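You operate a simulated robot arm through the tools that you are given. There is no shell and no other tool. Be economical: measure what you need, move in short steps, check, and stop when the job is done.

You are at the controls of a simulated robot arm. One attempt, no reset.

JOB
Take the beaker with the yellow band and leave it on the top of the sink bench.

Only the result counts: the job must be done as asked and must still hold three seconds after the hand-in. Knocking over, shifting, dropping, spilling or breaking anything else fails it.

ROBOT AND FRAMES
A 7-joint arm with a two-finger parallel gripper, fixed in place. Base frame: the origin is at the foot of the arm, x ahead of it, y to its left, z up; the work surface is at about z = 0. Readings come in m, degrees, newtons and seconds.
With the tool pointing down near the work surface it reaches from about 0.22 to 0.58 m from the base axis. Its first joint turns from -66.0 to 66.0 degrees. Payload 2.5 kg.
The tool frame sits at the grasp point between the pads (the TCP): z along the fingers, y along the line on which they close. The tips reach 0.023 m beyond it. Largest opening 0.094 m; finger width 0.038, thickness 0.01; the body of the gripper, 0.054 by 0.096 m, starts 0.039 m behind the TCP.
Orientation is told as [roll, pitch, yaw] about the base's x, y, z axes, in that order, counted from this pose: with the fingers straight down and closing along the base's y, the tool's x points along the base's -x, its y along +y and its z along -z.

CONTROLS
- The arm moves only by the tool apply_moves. Its argument "moves" is a list of rows, each a list of 5 numbers: the shift along the tool's x, y, z in units of 20 mm (1.0 is 20 mm), then the turn about the tool's z in units of 5 degrees (1.0 is 5 degrees), then the gripper command, from -1 (shut) to 1 (fully open), values between in proportion. In form: [[dx, dy, dz, twist, gripper], ...]. A call has 1 to 20 rows; each row shifts and turns the commanded pose from where the row before left it, along the tool's axes as they then stand. A call with a number of a shift or a turn outside -1 to 1 is refused whole. Rows are played at 5 a second. More than 0.05 m and 8.6 degrees between two rows, or a gripper value outside its range, and nothing of the call is played. A pose out of reach is approached as far as the arm can. The call stops where the force on the tool passes 40 N (or 10 N more than at its start, if that is more) or the arm is blocked; 0.2 s more then pass. Each finger travels about 0.108 m/s and halts on what it meets, pressing with about 25 N; the grip force reading is that of the motor and also rises with nothing between the fingers. The clock runs only during rows and for 0.2 s after the last one: add rows that do not move to give the fingers time. It gives the time, the measured TCP pose, the force on the tool (base axes), the opening and the grip force at its end, in the units of the frame above (readings bear some noise).
- Cameras (640 x 400 px; columns grow to the right, rows downward): "scene" is fixed at [0.1059, -0.4068, 0.5335]; the picture's right is [0.90, -0.43, 0.00], its down [-0.30, -0.62, -0.73] and it looks along [0.31, 0.65, -0.69] (base axes); focal length 270 px, centre (320, 200). "wrist" rides on the gripper at [-0.039, 0, -0.044] in the tool frame; the picture's right is [0.00, -1.00, 0.00], its down [0.97, 0.00, -0.24] and it looks along [0.24, 0.00, 0.97] (tool axes); focal length 218 px, centre (320, 200).
- get_image(camera): a new picture of that camera. The clock stands still meanwhile.
- point_at(camera, pixels): there is no depth. For up to 12 entries [column, row, z] of the newest picture of that camera ("zoom" is the newest enlarged one), the place [x, y] in the base frame at which the ray of that pixel passes the height z, good to about 0.002 m. The clock stands still meanwhile.
- inspect(camera, box): a new picture of the part [left, top, right, bottom] of that camera's present view, enlarged. The clock stands still meanwhile.
- job_done(): hands the job in; it is judged then, once.

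Go step by step. Measure first, check grasps and placings, and put right what went wrong. The budget is 60 turns and 22 pictures, counting those below and the enlarged ones. Unless the task says otherwise, let go and move clear before handing in, and close with one line.

The tools are called after "Emit:" as a command line: name --pt "numbers of a row" for each row, then --argument value for the rest, lists and objects as JSON in quotes. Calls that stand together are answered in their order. apply_moves: Moves the arm, as the interface text tells. Its arguments: {"type":"object","properties":{"moves":{"type":"array","items":{"type":"array","items":{"type":"number"}}}},"required":["moves"]} The other tools are called the same way: get_image (camera) takes a picture; point_at (camera, pixels) gives the place at which the rays of pixels pass given heights; inspect (camera, box) takes an enlarged picture of a part of a camera's view; job_done () hands the job in.

At the start:

```text
t: 0.0
position: [0.3674, -0.1799, 0.2805]
tool_rot: [0.0, -0.1, 0.0]
contact_force: [0.7, 0.7, -0.3]
width: 0.094
finger_force: 0.0
```

scene: 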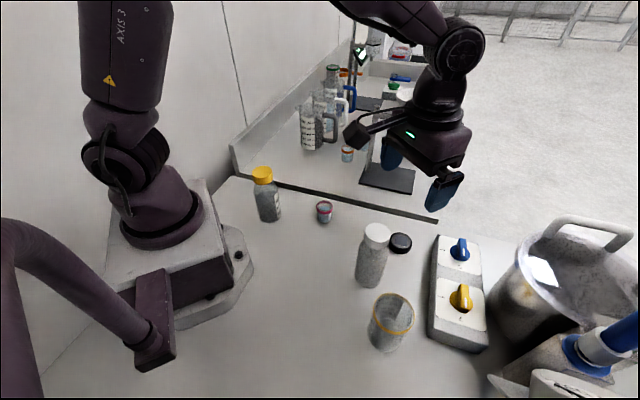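
wrist: 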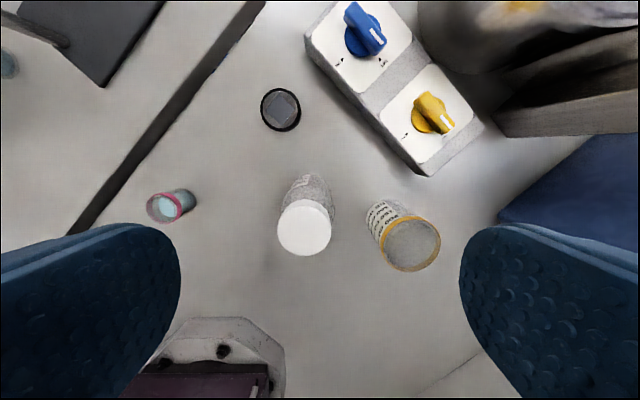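

The yellow-banded beaker is at about scene (392,320) and wrist (405,235). I'll enlarge it, and the area beyond the dark gap, to identify the sink bench.

Emit:
inspect --camera "scene" --box '[220, 20, 460, 230]'

Emit:
inspect --camera "scene" --box '[340, 210, 640, 400]'

```text
1.90 times, centred on (340, 125) of scene
```

zoom: 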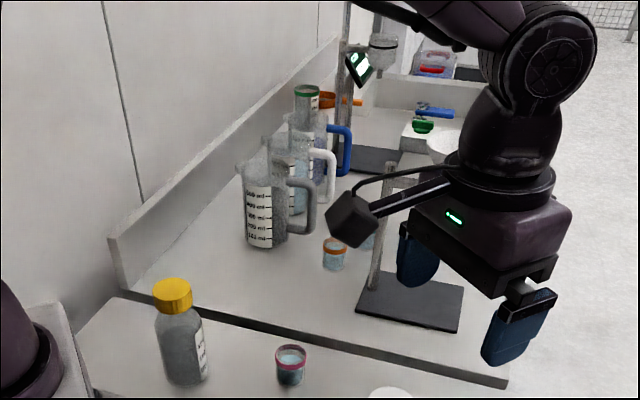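

```text
2.11 times, centred on (490, 305) of scene
```

zoom: 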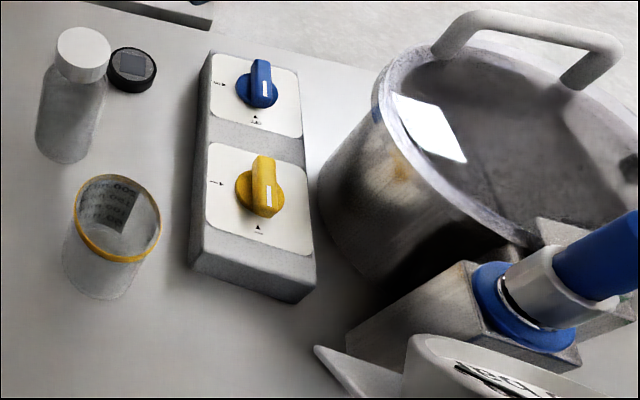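

The yellow band sits on the beaker's rim, and it is open on top. I'll measure the beaker and compare the far bench's edge and the stand base between both cameras to get the bench height.

Emit:
inspect --camera "wrist" --box '[0, 0, 460, 288]'

Emit:
point_at --camera "scene" --pixels '[[393, 313, 0.06], [393, 313, 0.09], [393, 313, 0.12], [388, 343, 0.0], [374, 235, 0.1], [374, 235, 0.13], [368, 278, 0.0], [360, 185, 0.0], [360, 185, 0.05], [360, 185, 0.1], [438, 220, 0.0], [438, 220, 0.1]]'

Emit:
point_at --camera "wrist" --pixels '[[409, 244, 0.06], [409, 244, 0.09], [409, 244, 0.12], [385, 212, 0.0], [304, 228, 0.1], [304, 228, 0.13], [101, 88, 0.0], [101, 88, 0.05], [101, 88, 0.1], [265, 2, 0.0], [248, 2, 0.0], [248, 2, 0.05]]'

```text
1.39 times, centred on (230, 144) of wrist
```

zoom: 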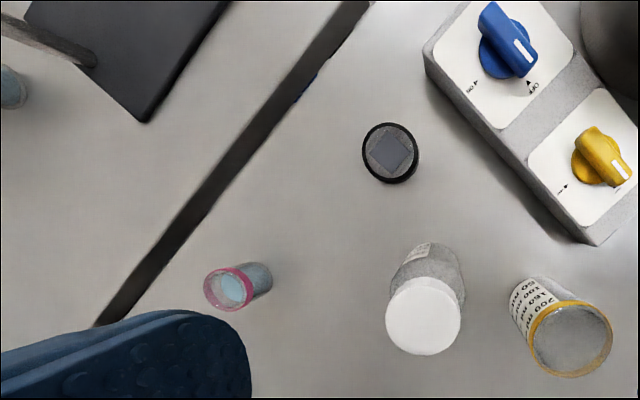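

```text
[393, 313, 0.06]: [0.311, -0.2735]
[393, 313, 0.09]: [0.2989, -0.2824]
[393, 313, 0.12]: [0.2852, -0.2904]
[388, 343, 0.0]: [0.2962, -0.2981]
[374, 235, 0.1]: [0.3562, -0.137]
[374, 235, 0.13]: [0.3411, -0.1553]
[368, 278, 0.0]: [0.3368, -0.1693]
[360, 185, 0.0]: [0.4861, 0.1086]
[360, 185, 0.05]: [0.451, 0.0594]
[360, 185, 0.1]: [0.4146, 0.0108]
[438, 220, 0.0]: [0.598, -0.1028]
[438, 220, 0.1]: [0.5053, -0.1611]
```

```text
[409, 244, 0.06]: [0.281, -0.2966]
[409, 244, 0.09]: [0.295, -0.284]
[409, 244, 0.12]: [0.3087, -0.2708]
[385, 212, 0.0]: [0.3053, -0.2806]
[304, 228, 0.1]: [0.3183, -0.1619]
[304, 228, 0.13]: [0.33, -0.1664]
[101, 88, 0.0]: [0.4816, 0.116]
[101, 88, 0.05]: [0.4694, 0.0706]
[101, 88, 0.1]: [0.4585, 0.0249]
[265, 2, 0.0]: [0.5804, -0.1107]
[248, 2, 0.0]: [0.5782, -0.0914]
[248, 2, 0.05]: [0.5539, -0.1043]
```

Beaker rim centre: both cameras agree at z≈0.088, around (0.298,-0.283). The stand base comes out at z≈0.01, so the far bench is close to level with this one. I'll raise the arm and shift it left to look at that bench and its edge from above.

Emit:
apply_moves --pt "0.2 0.8 -0.8 0 1" --pt "0.2 0.8 -0.8 0 1" --pt "0.2 0.8 -0.8 0 1" --pt "0.2 1 -0.4 0 1" --pt "0.2 1 0 0 1" --pt "0.2 1 0 0 1" --pt "0.2 1 0 0 1" --pt "0 1 0 0 1" --pt "0 0 0 0 1"

Emit:
get_image --camera "wrist"

Emit:
get_image --camera "scene"

```text
t: 2.0
position: [0.3398, -0.0317, 0.3357]
tool_rot: [0.1, 0.1, 0.0]
contact_force: [-0.8, 0.0, -0.1]
width: 0.0939
finger_force: 0.1
```

```text
16 pictures are left
```

wrist: 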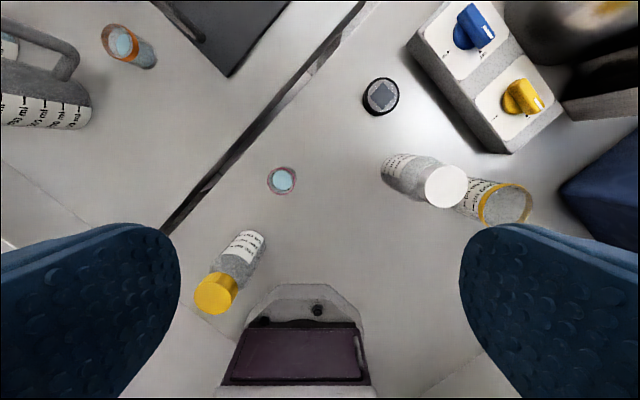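

```text
15 pictures are left
```

scene: 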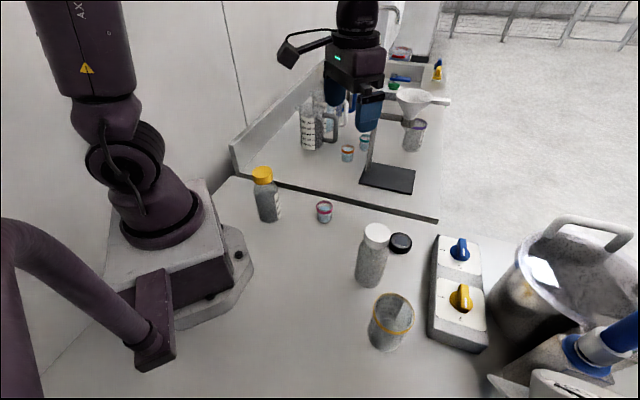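

The funnel stand is now clear of the arm, and a tap shows at the far end near scene (392,12). I'll enlarge that region and take stand-corner and edge readings from the new pose.

Emit:
inspect --camera "scene" --box '[300, 0, 480, 120]'

Emit:
inspect --camera "wrist" --box '[60, 0, 380, 200]'

Emit:
point_at --camera "scene" --pixels '[[360, 184, 0.0], [360, 184, -0.03], [360, 184, 0.03], [412, 195, 0.0], [438, 218, 0], [238, 172, 0], [438, 223, 0], [340, 192, 0], [347, 160, 0], [372, 172, 0], [413, 150, 0]]'

Emit:
point_at --camera "wrist" --pixels '[[228, 77, 0.0], [228, 77, -0.03], [228, 77, 0.03], [359, 2, 0.0], [372, 5, 0], [165, 225, 0], [178, 232, 0], [270, 110, 0], [290, 105, 0], [150, 65, 0]]'

```text
3.33 times, centred on (390, 60) of scene
```

zoom: 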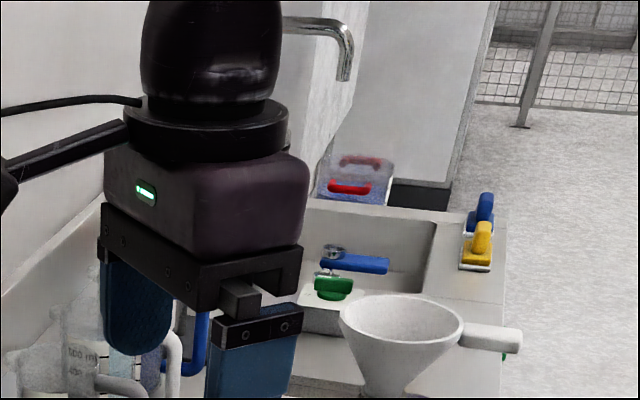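

```text
2.00 times, centred on (220, 100) of wrist
```

zoom: 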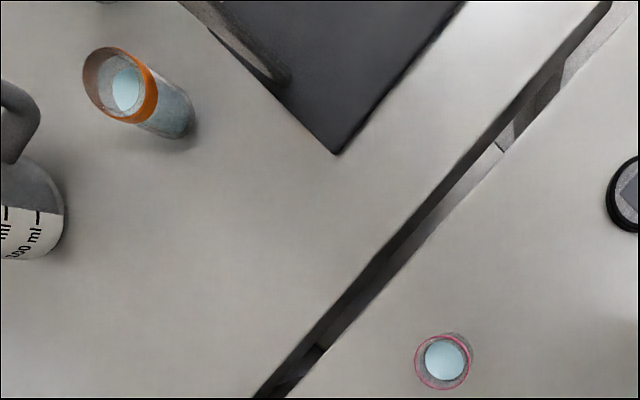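

```text
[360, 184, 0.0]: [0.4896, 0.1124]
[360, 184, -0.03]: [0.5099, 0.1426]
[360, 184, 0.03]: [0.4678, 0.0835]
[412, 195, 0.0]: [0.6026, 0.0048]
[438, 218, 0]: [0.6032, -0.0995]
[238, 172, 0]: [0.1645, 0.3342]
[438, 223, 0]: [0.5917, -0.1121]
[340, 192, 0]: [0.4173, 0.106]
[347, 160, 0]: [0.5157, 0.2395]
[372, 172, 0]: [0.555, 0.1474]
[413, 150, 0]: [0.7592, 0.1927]
```

```text
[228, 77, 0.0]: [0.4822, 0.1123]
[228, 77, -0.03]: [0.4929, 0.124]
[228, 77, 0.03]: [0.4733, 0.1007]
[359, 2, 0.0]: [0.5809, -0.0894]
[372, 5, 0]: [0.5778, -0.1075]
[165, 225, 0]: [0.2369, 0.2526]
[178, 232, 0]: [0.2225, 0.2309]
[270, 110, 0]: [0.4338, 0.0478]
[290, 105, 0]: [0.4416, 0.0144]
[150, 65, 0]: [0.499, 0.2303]
```

The basin is cut into the far bench at zoom (380,250), so that is the sink bench. Its top is at about z 0, with a slit in front along x+y≈0.49. I'll measure the beaker's width, its neighbours and the spot where I plan to set it down.

Emit:
point_at --camera "scene" --pixels '[[372, 305, 0.088], [414, 312, 0.088], [430, 335, 0.0], [430, 335, 0.04], [310, 150, 0.0], [337, 140, 0.03], [337, 118, 0.1], [324, 222, 0.0], [347, 162, 0.0], [364, 150, 0.0], [388, 350, 0.0]]'

Emit:
point_at --camera "wrist" --pixels '[[478, 205, 0.088], [532, 205, 0.088], [505, 183, 0.088], [505, 227, 0.088], [512, 153, 0.0], [512, 153, 0.04], [90, 125, 0.0], [80, 60, 0.1], [150, 65, 0.0], [446, 186, 0.12], [280, 181, 0.0]]'

Emit:
inspect --camera "wrist" --box '[360, 60, 640, 235]'

```text
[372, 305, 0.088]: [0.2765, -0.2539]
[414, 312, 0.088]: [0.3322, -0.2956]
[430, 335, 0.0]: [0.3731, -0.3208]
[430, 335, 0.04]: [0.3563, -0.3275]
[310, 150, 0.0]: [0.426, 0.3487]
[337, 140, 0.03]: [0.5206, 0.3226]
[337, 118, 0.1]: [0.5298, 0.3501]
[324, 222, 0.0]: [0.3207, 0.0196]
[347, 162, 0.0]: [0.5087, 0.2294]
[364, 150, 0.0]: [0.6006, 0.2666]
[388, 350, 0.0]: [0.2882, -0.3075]
```

```text
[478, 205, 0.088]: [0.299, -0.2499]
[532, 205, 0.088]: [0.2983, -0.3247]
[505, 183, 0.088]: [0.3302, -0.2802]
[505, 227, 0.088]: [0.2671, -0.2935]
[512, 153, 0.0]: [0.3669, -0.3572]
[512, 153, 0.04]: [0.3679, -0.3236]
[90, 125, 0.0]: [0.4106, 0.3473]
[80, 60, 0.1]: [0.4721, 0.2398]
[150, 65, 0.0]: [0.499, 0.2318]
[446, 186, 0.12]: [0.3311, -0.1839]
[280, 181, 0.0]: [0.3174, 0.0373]
```

```text
2.29 times, centred on (500, 148) of wrist
```

zoom: 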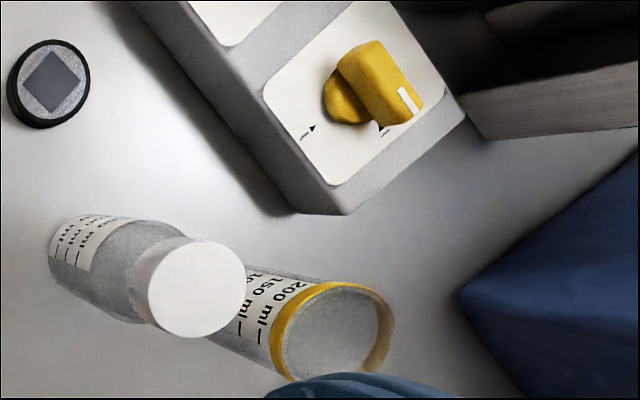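

The beaker is about 0.070 m across, centred near (0.300,-0.282), and fits the 0.094 m opening. The set-down spot around (0.37,0.205) is clear of the plate, the orange-rimmed beaker and the jugs. I'll hover above the beaker, higher than the white-capped bottle, and check the centring.

Emit:
apply_moves --pt "0.2 -1 0.4 0 1" --pt "0.2 -1 0.4 0 1" --pt "0.2 -1 0.4 0 1" --pt "0.2 -1 0.4 0 1" --pt "0.2 -1 0.4 0 1" --pt "0.2 -1 0.4 0 1" --pt "0.2 -1 0.6 0 1" --pt "0.2 -1 0.6 0 1" --pt "0.2 -1 0.6 0 1" --pt "0.2 -1 0.6 0 1" --pt "0 -1 0.6 0 1" --pt "0 -1 0.6 0 1" --pt "0 -0.5 0.8 0 1" --pt "0 0 0 0 1"

Emit:
get_image --camera "wrist"

```text
t: 5.0
position: [0.2996, -0.2817, 0.1999]
tool_rot: [0.0, 0.1, 0.1]
contact_force: [0.9, 0.8, -0.2]
width: 0.0942
finger_force: 0.0
```

```text
11 pictures are left
```

wrist: 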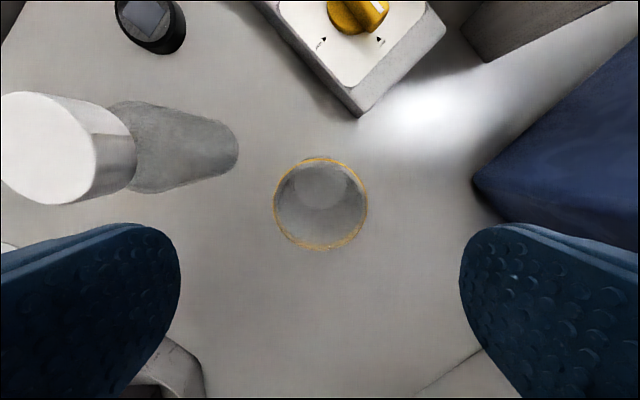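

The rim circle spans columns 274–368 and rows 157–250, which puts it on the centreline. I'll confirm its exact centre and how far off the blue object's corner (473,183) is.

Emit:
point_at --camera "wrist" --pixels '[[274, 204, 0.088], [368, 204, 0.088], [320, 157, 0.088], [320, 250, 0.088], [320, 204, 0.088], [473, 183, 0.0], [473, 183, 0.1], [357, 117, 0.0], [357, 117, 0.04], [238, 150, 0.0]]'

```text
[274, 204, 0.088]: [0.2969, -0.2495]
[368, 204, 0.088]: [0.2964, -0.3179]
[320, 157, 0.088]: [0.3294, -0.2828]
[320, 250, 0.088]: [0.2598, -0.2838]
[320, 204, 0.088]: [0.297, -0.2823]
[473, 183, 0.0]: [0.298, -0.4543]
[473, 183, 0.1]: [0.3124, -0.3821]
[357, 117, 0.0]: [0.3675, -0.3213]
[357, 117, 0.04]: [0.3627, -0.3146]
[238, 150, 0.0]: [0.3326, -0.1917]
```

The beaker's centre is (0.295,-0.283) with a diameter of 0.069, and everything nearby is clear. I'll descend to z=0.060 and close.

Emit:
apply_moves --pt "0.23 -0.08 0.5 0 1" --pt "0 0 1 0 1" --pt "0 0 1 0 1" --pt "0 0 1 0 1" --pt "0 0 1 0 1" --pt "0 0 1 0 1" --pt "0 0 1 0 1" --pt "0 0 0.5 0 1" --pt "0 0 0 0 1"

Emit:
apply_moves --pt "0 0 0 0 0.4" --pt "0 0 0 0 -0.2" --pt "0 0 0 0 -1" --pt "0 0 0 0 -1" --pt "0 0 0 0 -1"

Emit:
get_image --camera "scene"

```text
t: 7.0
position: [0.2947, -0.2824, 0.0618]
tool_rot: [-0.1, -0.1, 0.0]
contact_force: [-2.4, 3.0, 14.6]
width: 0.0938
finger_force: 0.0
```

```text
t: 8.2
position: [0.2948, -0.2835, 0.0611]
tool_rot: [-0.1, -0.1, 0.0]
contact_force: [-0.7, 6.0, 26.4]
width: 0.0626
finger_force: 24.9
```

```text
10 pictures are left
```

scene: 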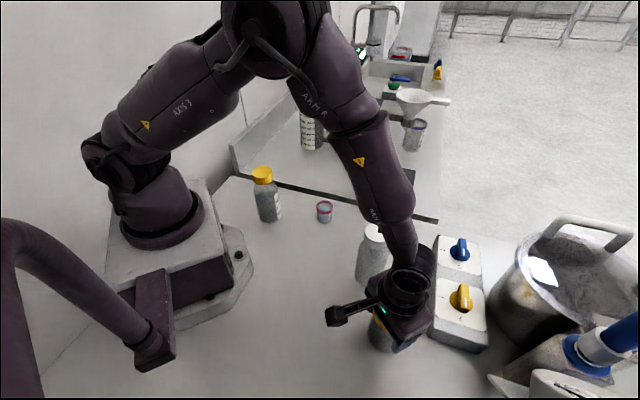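

The fingers are closed on the beaker at 0.0626 m with 25 N. There is about 26 N upward, so the palm is resting on the rim. I'll lift gently and check.

Emit:
apply_moves --pt "0 0 -0.25 0 -1" --pt "0 0 -0.25 0 -1" --pt "0 0 -0.5 0 -1" --pt "0 0 -0.5 0 -1" --pt "0 0 0 0 -1"

Emit:
get_image --camera "wrist"

```text
t: 9.4
position: [0.2955, -0.2844, 0.0911]
tool_rot: [0.1, 0.0, 0.1]
contact_force: [-0.1, -0.1, -0.4]
width: 0.0626
finger_force: 25.0
```

```text
9 pictures are left
```

wrist: 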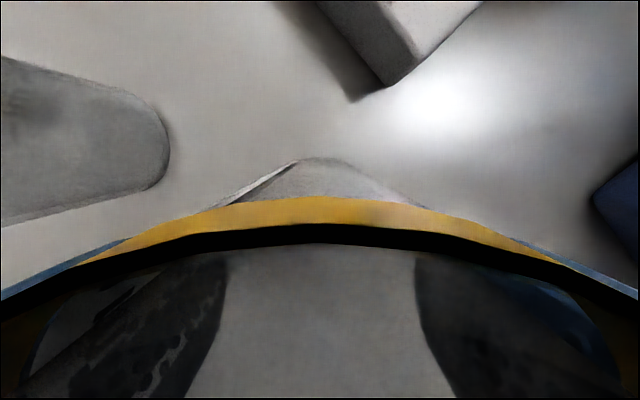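

The beaker is held, with the rim just under the palm and the width unchanged at 0.0626. I'll lift it to z≈0.24 and carry it across to above (0.37,0.205).

Emit:
apply_moves --pt "0 0 -0.5 0 -1" --pt "0 0 -1 0 -1" --pt "0 0 -1 0 -1" --pt "0 0 -1 0 -1" --pt "0 0 -1 0 -1" --pt "0 0 -1 0 -1" --pt "0 0 -1 0 -1" --pt "0 0 -1 0 -1" --pt "0 0 0 0 -1"

Emit:
apply_moves --pt "0 0.5 0 0 -1" --pt "0 0.8 0 0 -1" --pt "0 0.8 0 0 -1" --pt "0 0.8 0 0 -1" --pt "0 0.8 0 0 -1" --pt "0 0.8 0 0 -1" --pt "0 0.8 0 0 -1" --pt "0 0.8 0 0 -1" --pt "0 0.8 0 0 -1" --pt "0 0.8 0 0 -1" --pt "0 0.8 0 0 -1" --pt "0 0.8 0 0 -1" --pt "0 0.8 0 0 -1" --pt "0 0.8 0 0 -1" --pt "0 0.8 0 0 -1" --pt "0 0.8 0 0 -1" --pt "0 0.8 0 0 -1" --pt "0 0.8 0 0 -1" --pt "0 0.8 0 0 -1" --pt "0 0 0 0 -1"

Emit:
apply_moves --pt "-0.4 0.8 0 0 -1" --pt "-0.5 0.8 0 0 -1" --pt "-0.5 0.8 0 0 -1" --pt "-0.5 0.8 0 0 -1" --pt "-0.5 0.8 0 0 -1" --pt "-0.4 0.8 0 0 -1" --pt "-0.4 0.8 0 0 -1" --pt "-0.3 0.8 0 0 -1" --pt "-0.2 0.8 0 0 -1" --pt "0 0.8 0 0 -1" --pt "0 0.8 0 0 -1" --pt "0 0.8 0 0 -1" --pt "0 0 0 0 -1" --pt "0 0 0 0 -1"

Emit:
get_image --camera "scene"

Emit:
get_image --camera "wrist"

```text
t: 11.4
position: [0.297, -0.2831, 0.241]
tool_rot: [-0.1, 0.0, 0.1]
contact_force: [-0.3, -0.3, -1.1]
width: 0.0624
finger_force: 25.4
```

```text
t: 15.6
position: [0.2954, 0.0154, 0.2402]
tool_rot: [0.0, 0.0, 0.0]
contact_force: [1.2, -0.7, -0.6]
width: 0.0625
finger_force: 24.9
```

```text
t: 18.6
position: [0.3703, 0.2083, 0.2403]
tool_rot: [0.0, 0.0, 0.1]
contact_force: [0.8, 1.2, -0.2]
width: 0.0626
finger_force: 25.5
```

```text
8 pictures are left
```

scene: 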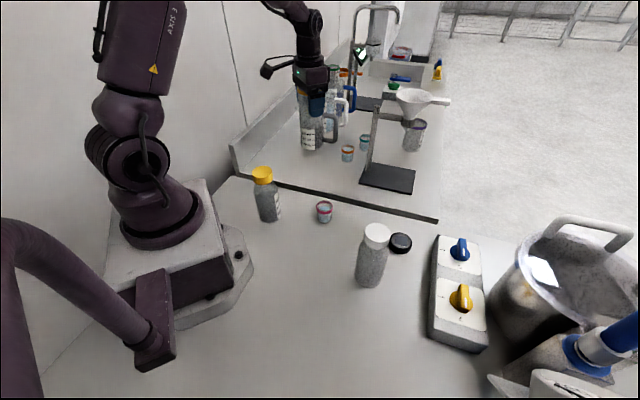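

```text
7 pictures are left
```

wrist: 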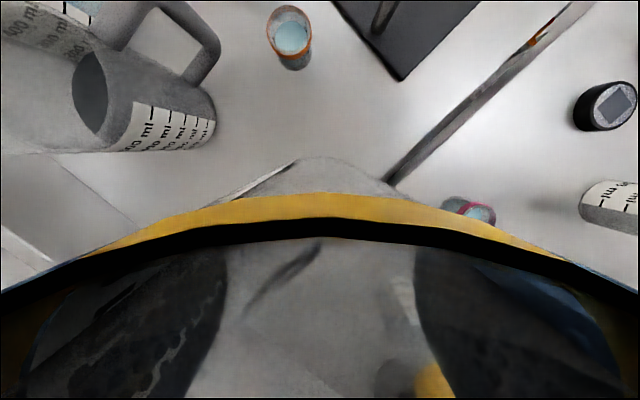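

The beaker is up over the sink bench side. I'll check where the slit's edges, the jug's base and its handle lie relative to the landing spot.

Emit:
point_at --camera "wrist" --pixels '[[385, 178, 0.0], [400, 182, 0.0], [565, 8, 0.0], [401, 80, 0.0], [401, 80, 0.02], [401, 80, -0.02], [215, 130, 0.0], [170, 152, 0.0], [220, 45, 0.05], [293, 68, 0.0], [135, 150, 0.05], [100, 140, 0.12]]'

```text
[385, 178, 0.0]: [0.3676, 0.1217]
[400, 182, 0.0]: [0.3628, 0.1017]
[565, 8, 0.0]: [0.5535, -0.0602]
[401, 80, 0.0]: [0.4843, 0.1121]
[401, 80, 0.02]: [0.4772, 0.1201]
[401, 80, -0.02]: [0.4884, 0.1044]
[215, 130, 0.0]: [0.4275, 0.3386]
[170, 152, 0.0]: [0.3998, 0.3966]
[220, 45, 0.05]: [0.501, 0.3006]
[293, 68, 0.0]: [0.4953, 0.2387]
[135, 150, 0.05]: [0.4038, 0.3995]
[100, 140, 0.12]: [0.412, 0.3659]
```

All views put the bench top at z≈0. The landing spot is 0.06 m beyond the slit edge and at least 0.13 m from everything else. I'll lower to about 10 mm above contact, then go down in small steps.

Emit:
apply_moves --pt "0 0 0.7 0 -1" --pt "0 0 1 0 -1" --pt "0 0 1 0 -1" --pt "0 0 1 0 -1" --pt "0 0 1 0 -1" --pt "0 0 1 0 -1" --pt "0 0 1 0 -1" --pt "0 0 0.8 0 -1" --pt "0 0 0.5 0 -1" --pt "0 0 0.3 0 -1" --pt "0 0 0 0 -1"

Emit:
apply_moves --pt "0 0 0.1 0 -1" --pt "0 0 0.1 0 -1" --pt "0 0 0 0 -1"

Emit:
inspect --camera "scene" --box '[230, 70, 400, 230]'

```text
t: 21.0
position: [0.3678, 0.2075, 0.073]
tool_rot: [0.0, 0.0, 0.1]
contact_force: [0.0, -0.4, -1.5]
width: 0.0623
finger_force: 24.8
```

```text
t: 21.8
position: [0.3688, 0.2074, 0.0698]
tool_rot: [-0.1, 0.0, 0.0]
contact_force: [-0.6, 0.6, -0.2]
width: 0.0624
finger_force: 25.2
```

```text
2.50 times, centred on (315, 150) of scene
```

zoom: 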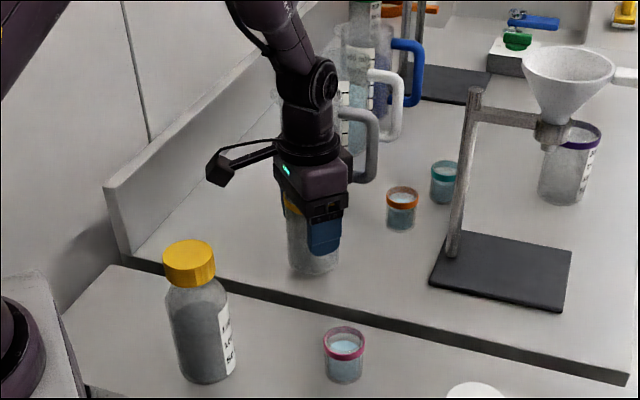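

The beaker is just above the sink bench, behind its edge, with no contact yet. I'll continue down in 2 mm steps.

Emit:
apply_moves --pt "0 0 0.1 0 -1" --pt "0 0 0.1 0 -1" --pt "0 0 0 0 -1"

Emit:
apply_moves --pt "0 0 0.1 0 -1" --pt "0 0 0.1 0 -1" --pt "0 0 0 0 -1"

```text
t: 22.6
position: [0.3681, 0.2071, 0.0659]
tool_rot: [0.0, 0.1, 0.1]
contact_force: [0.0, 0.2, 0.1]
width: 0.0627
finger_force: 24.5
```

```text
t: 23.4
position: [0.3687, 0.2066, 0.0632]
tool_rot: [0.0, 0.1, 0.0]
contact_force: [0.3, -0.8, -0.3]
width: 0.0625
finger_force: 24.9
```

Still no contact at z≈0.063. I'll go on in small steps and watch the force.

Emit:
apply_moves --pt "0 0 0.1 0 -1" --pt "0 0 0 0 -1"

Emit:
apply_moves --pt "0 0 0.1 0 -1" --pt "0 0 0 0 -1"

```text
t: 24.0
position: [0.3675, 0.2061, 0.0609]
tool_rot: [-0.1, 0.0, 0.2]
contact_force: [-2.4, -1.2, 9.3]
width: 0.0625
finger_force: 25.3
```

```text
t: 24.5
position: [0.3696, 0.2069, 0.0614]
tool_rot: [-0.1, -0.1, 0.0]
contact_force: [-1.7, -0.1, 5.7]
width: 0.0626
finger_force: 25.5
stopped in row 2: the force on the tool passed its limit (the readings are from after the stop); the commanded pose is now the measured one
```

Contact came at z≈0.061, the same height as at pick-up, so the beaker stands on the bench. I'll open the fingers slowly and rise straight up.

Emit:
apply_moves --pt "0 0 0 0 0.4" --pt "0 0 0 0 0.6" --pt "0 0 0 0 1" --pt "0 0 0 0 1" --pt "0 0 0 0 1"

Emit:
apply_moves --pt "0 0 -0.3 0 1" --pt "0 0 -0.5 0 1" --pt "0 0 -1 0 1" --pt "0 0 -1 0 1" --pt "0 0 -1 0 1" --pt "0 0 -1 0 1" --pt "0 0 -1 0 1" --pt "0 0 -1 0 1" --pt "0 0 -1 0 1" --pt "0 0 0 0 1"

Emit:
get_image --camera "wrist"

Emit:
get_image --camera "scene"

```text
t: 25.7
position: [0.3691, 0.2067, 0.0602]
tool_rot: [0.0, -0.1, 0.1]
contact_force: [-2.3, -0.8, 12.9]
width: 0.0943
finger_force: 0.1
```

```text
t: 27.9
position: [0.3695, 0.2056, 0.2172]
tool_rot: [0.0, 0.0, 0.0]
contact_force: [0.2, 0.0, -0.2]
width: 0.0941
finger_force: 0.0
```

```text
5 pictures are left
```

wrist: 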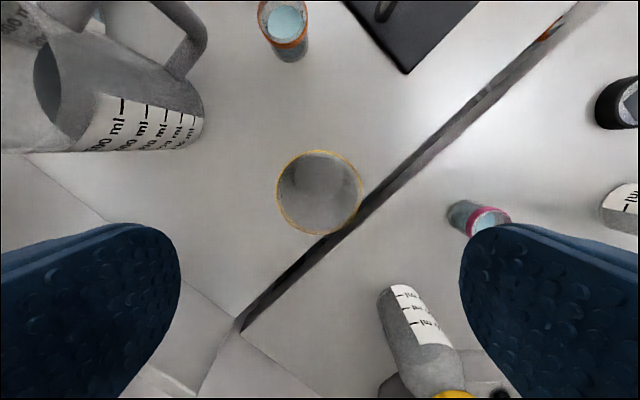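

```text
4 pictures are left
```

scene: 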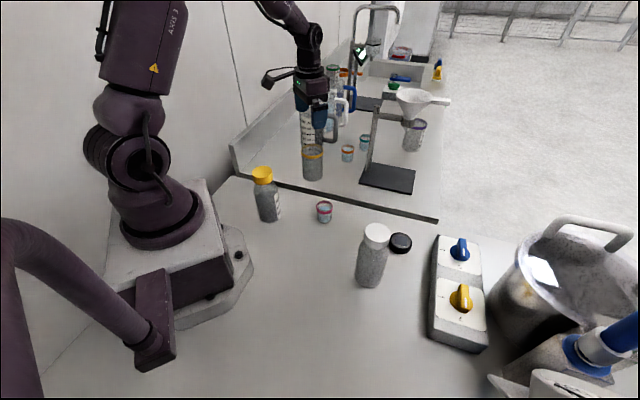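

The beaker stands upright on the sink bench at scene (312,163), its base inside the edge. The gripper is clear at z=0.217 and the other objects look unmoved, so I'm handing in.

Emit:
job_done

```text
The job is handed in.
```

The yellow-banded beaker is standing upright on the sink bench, released with the arm clear, and the job is handed in.
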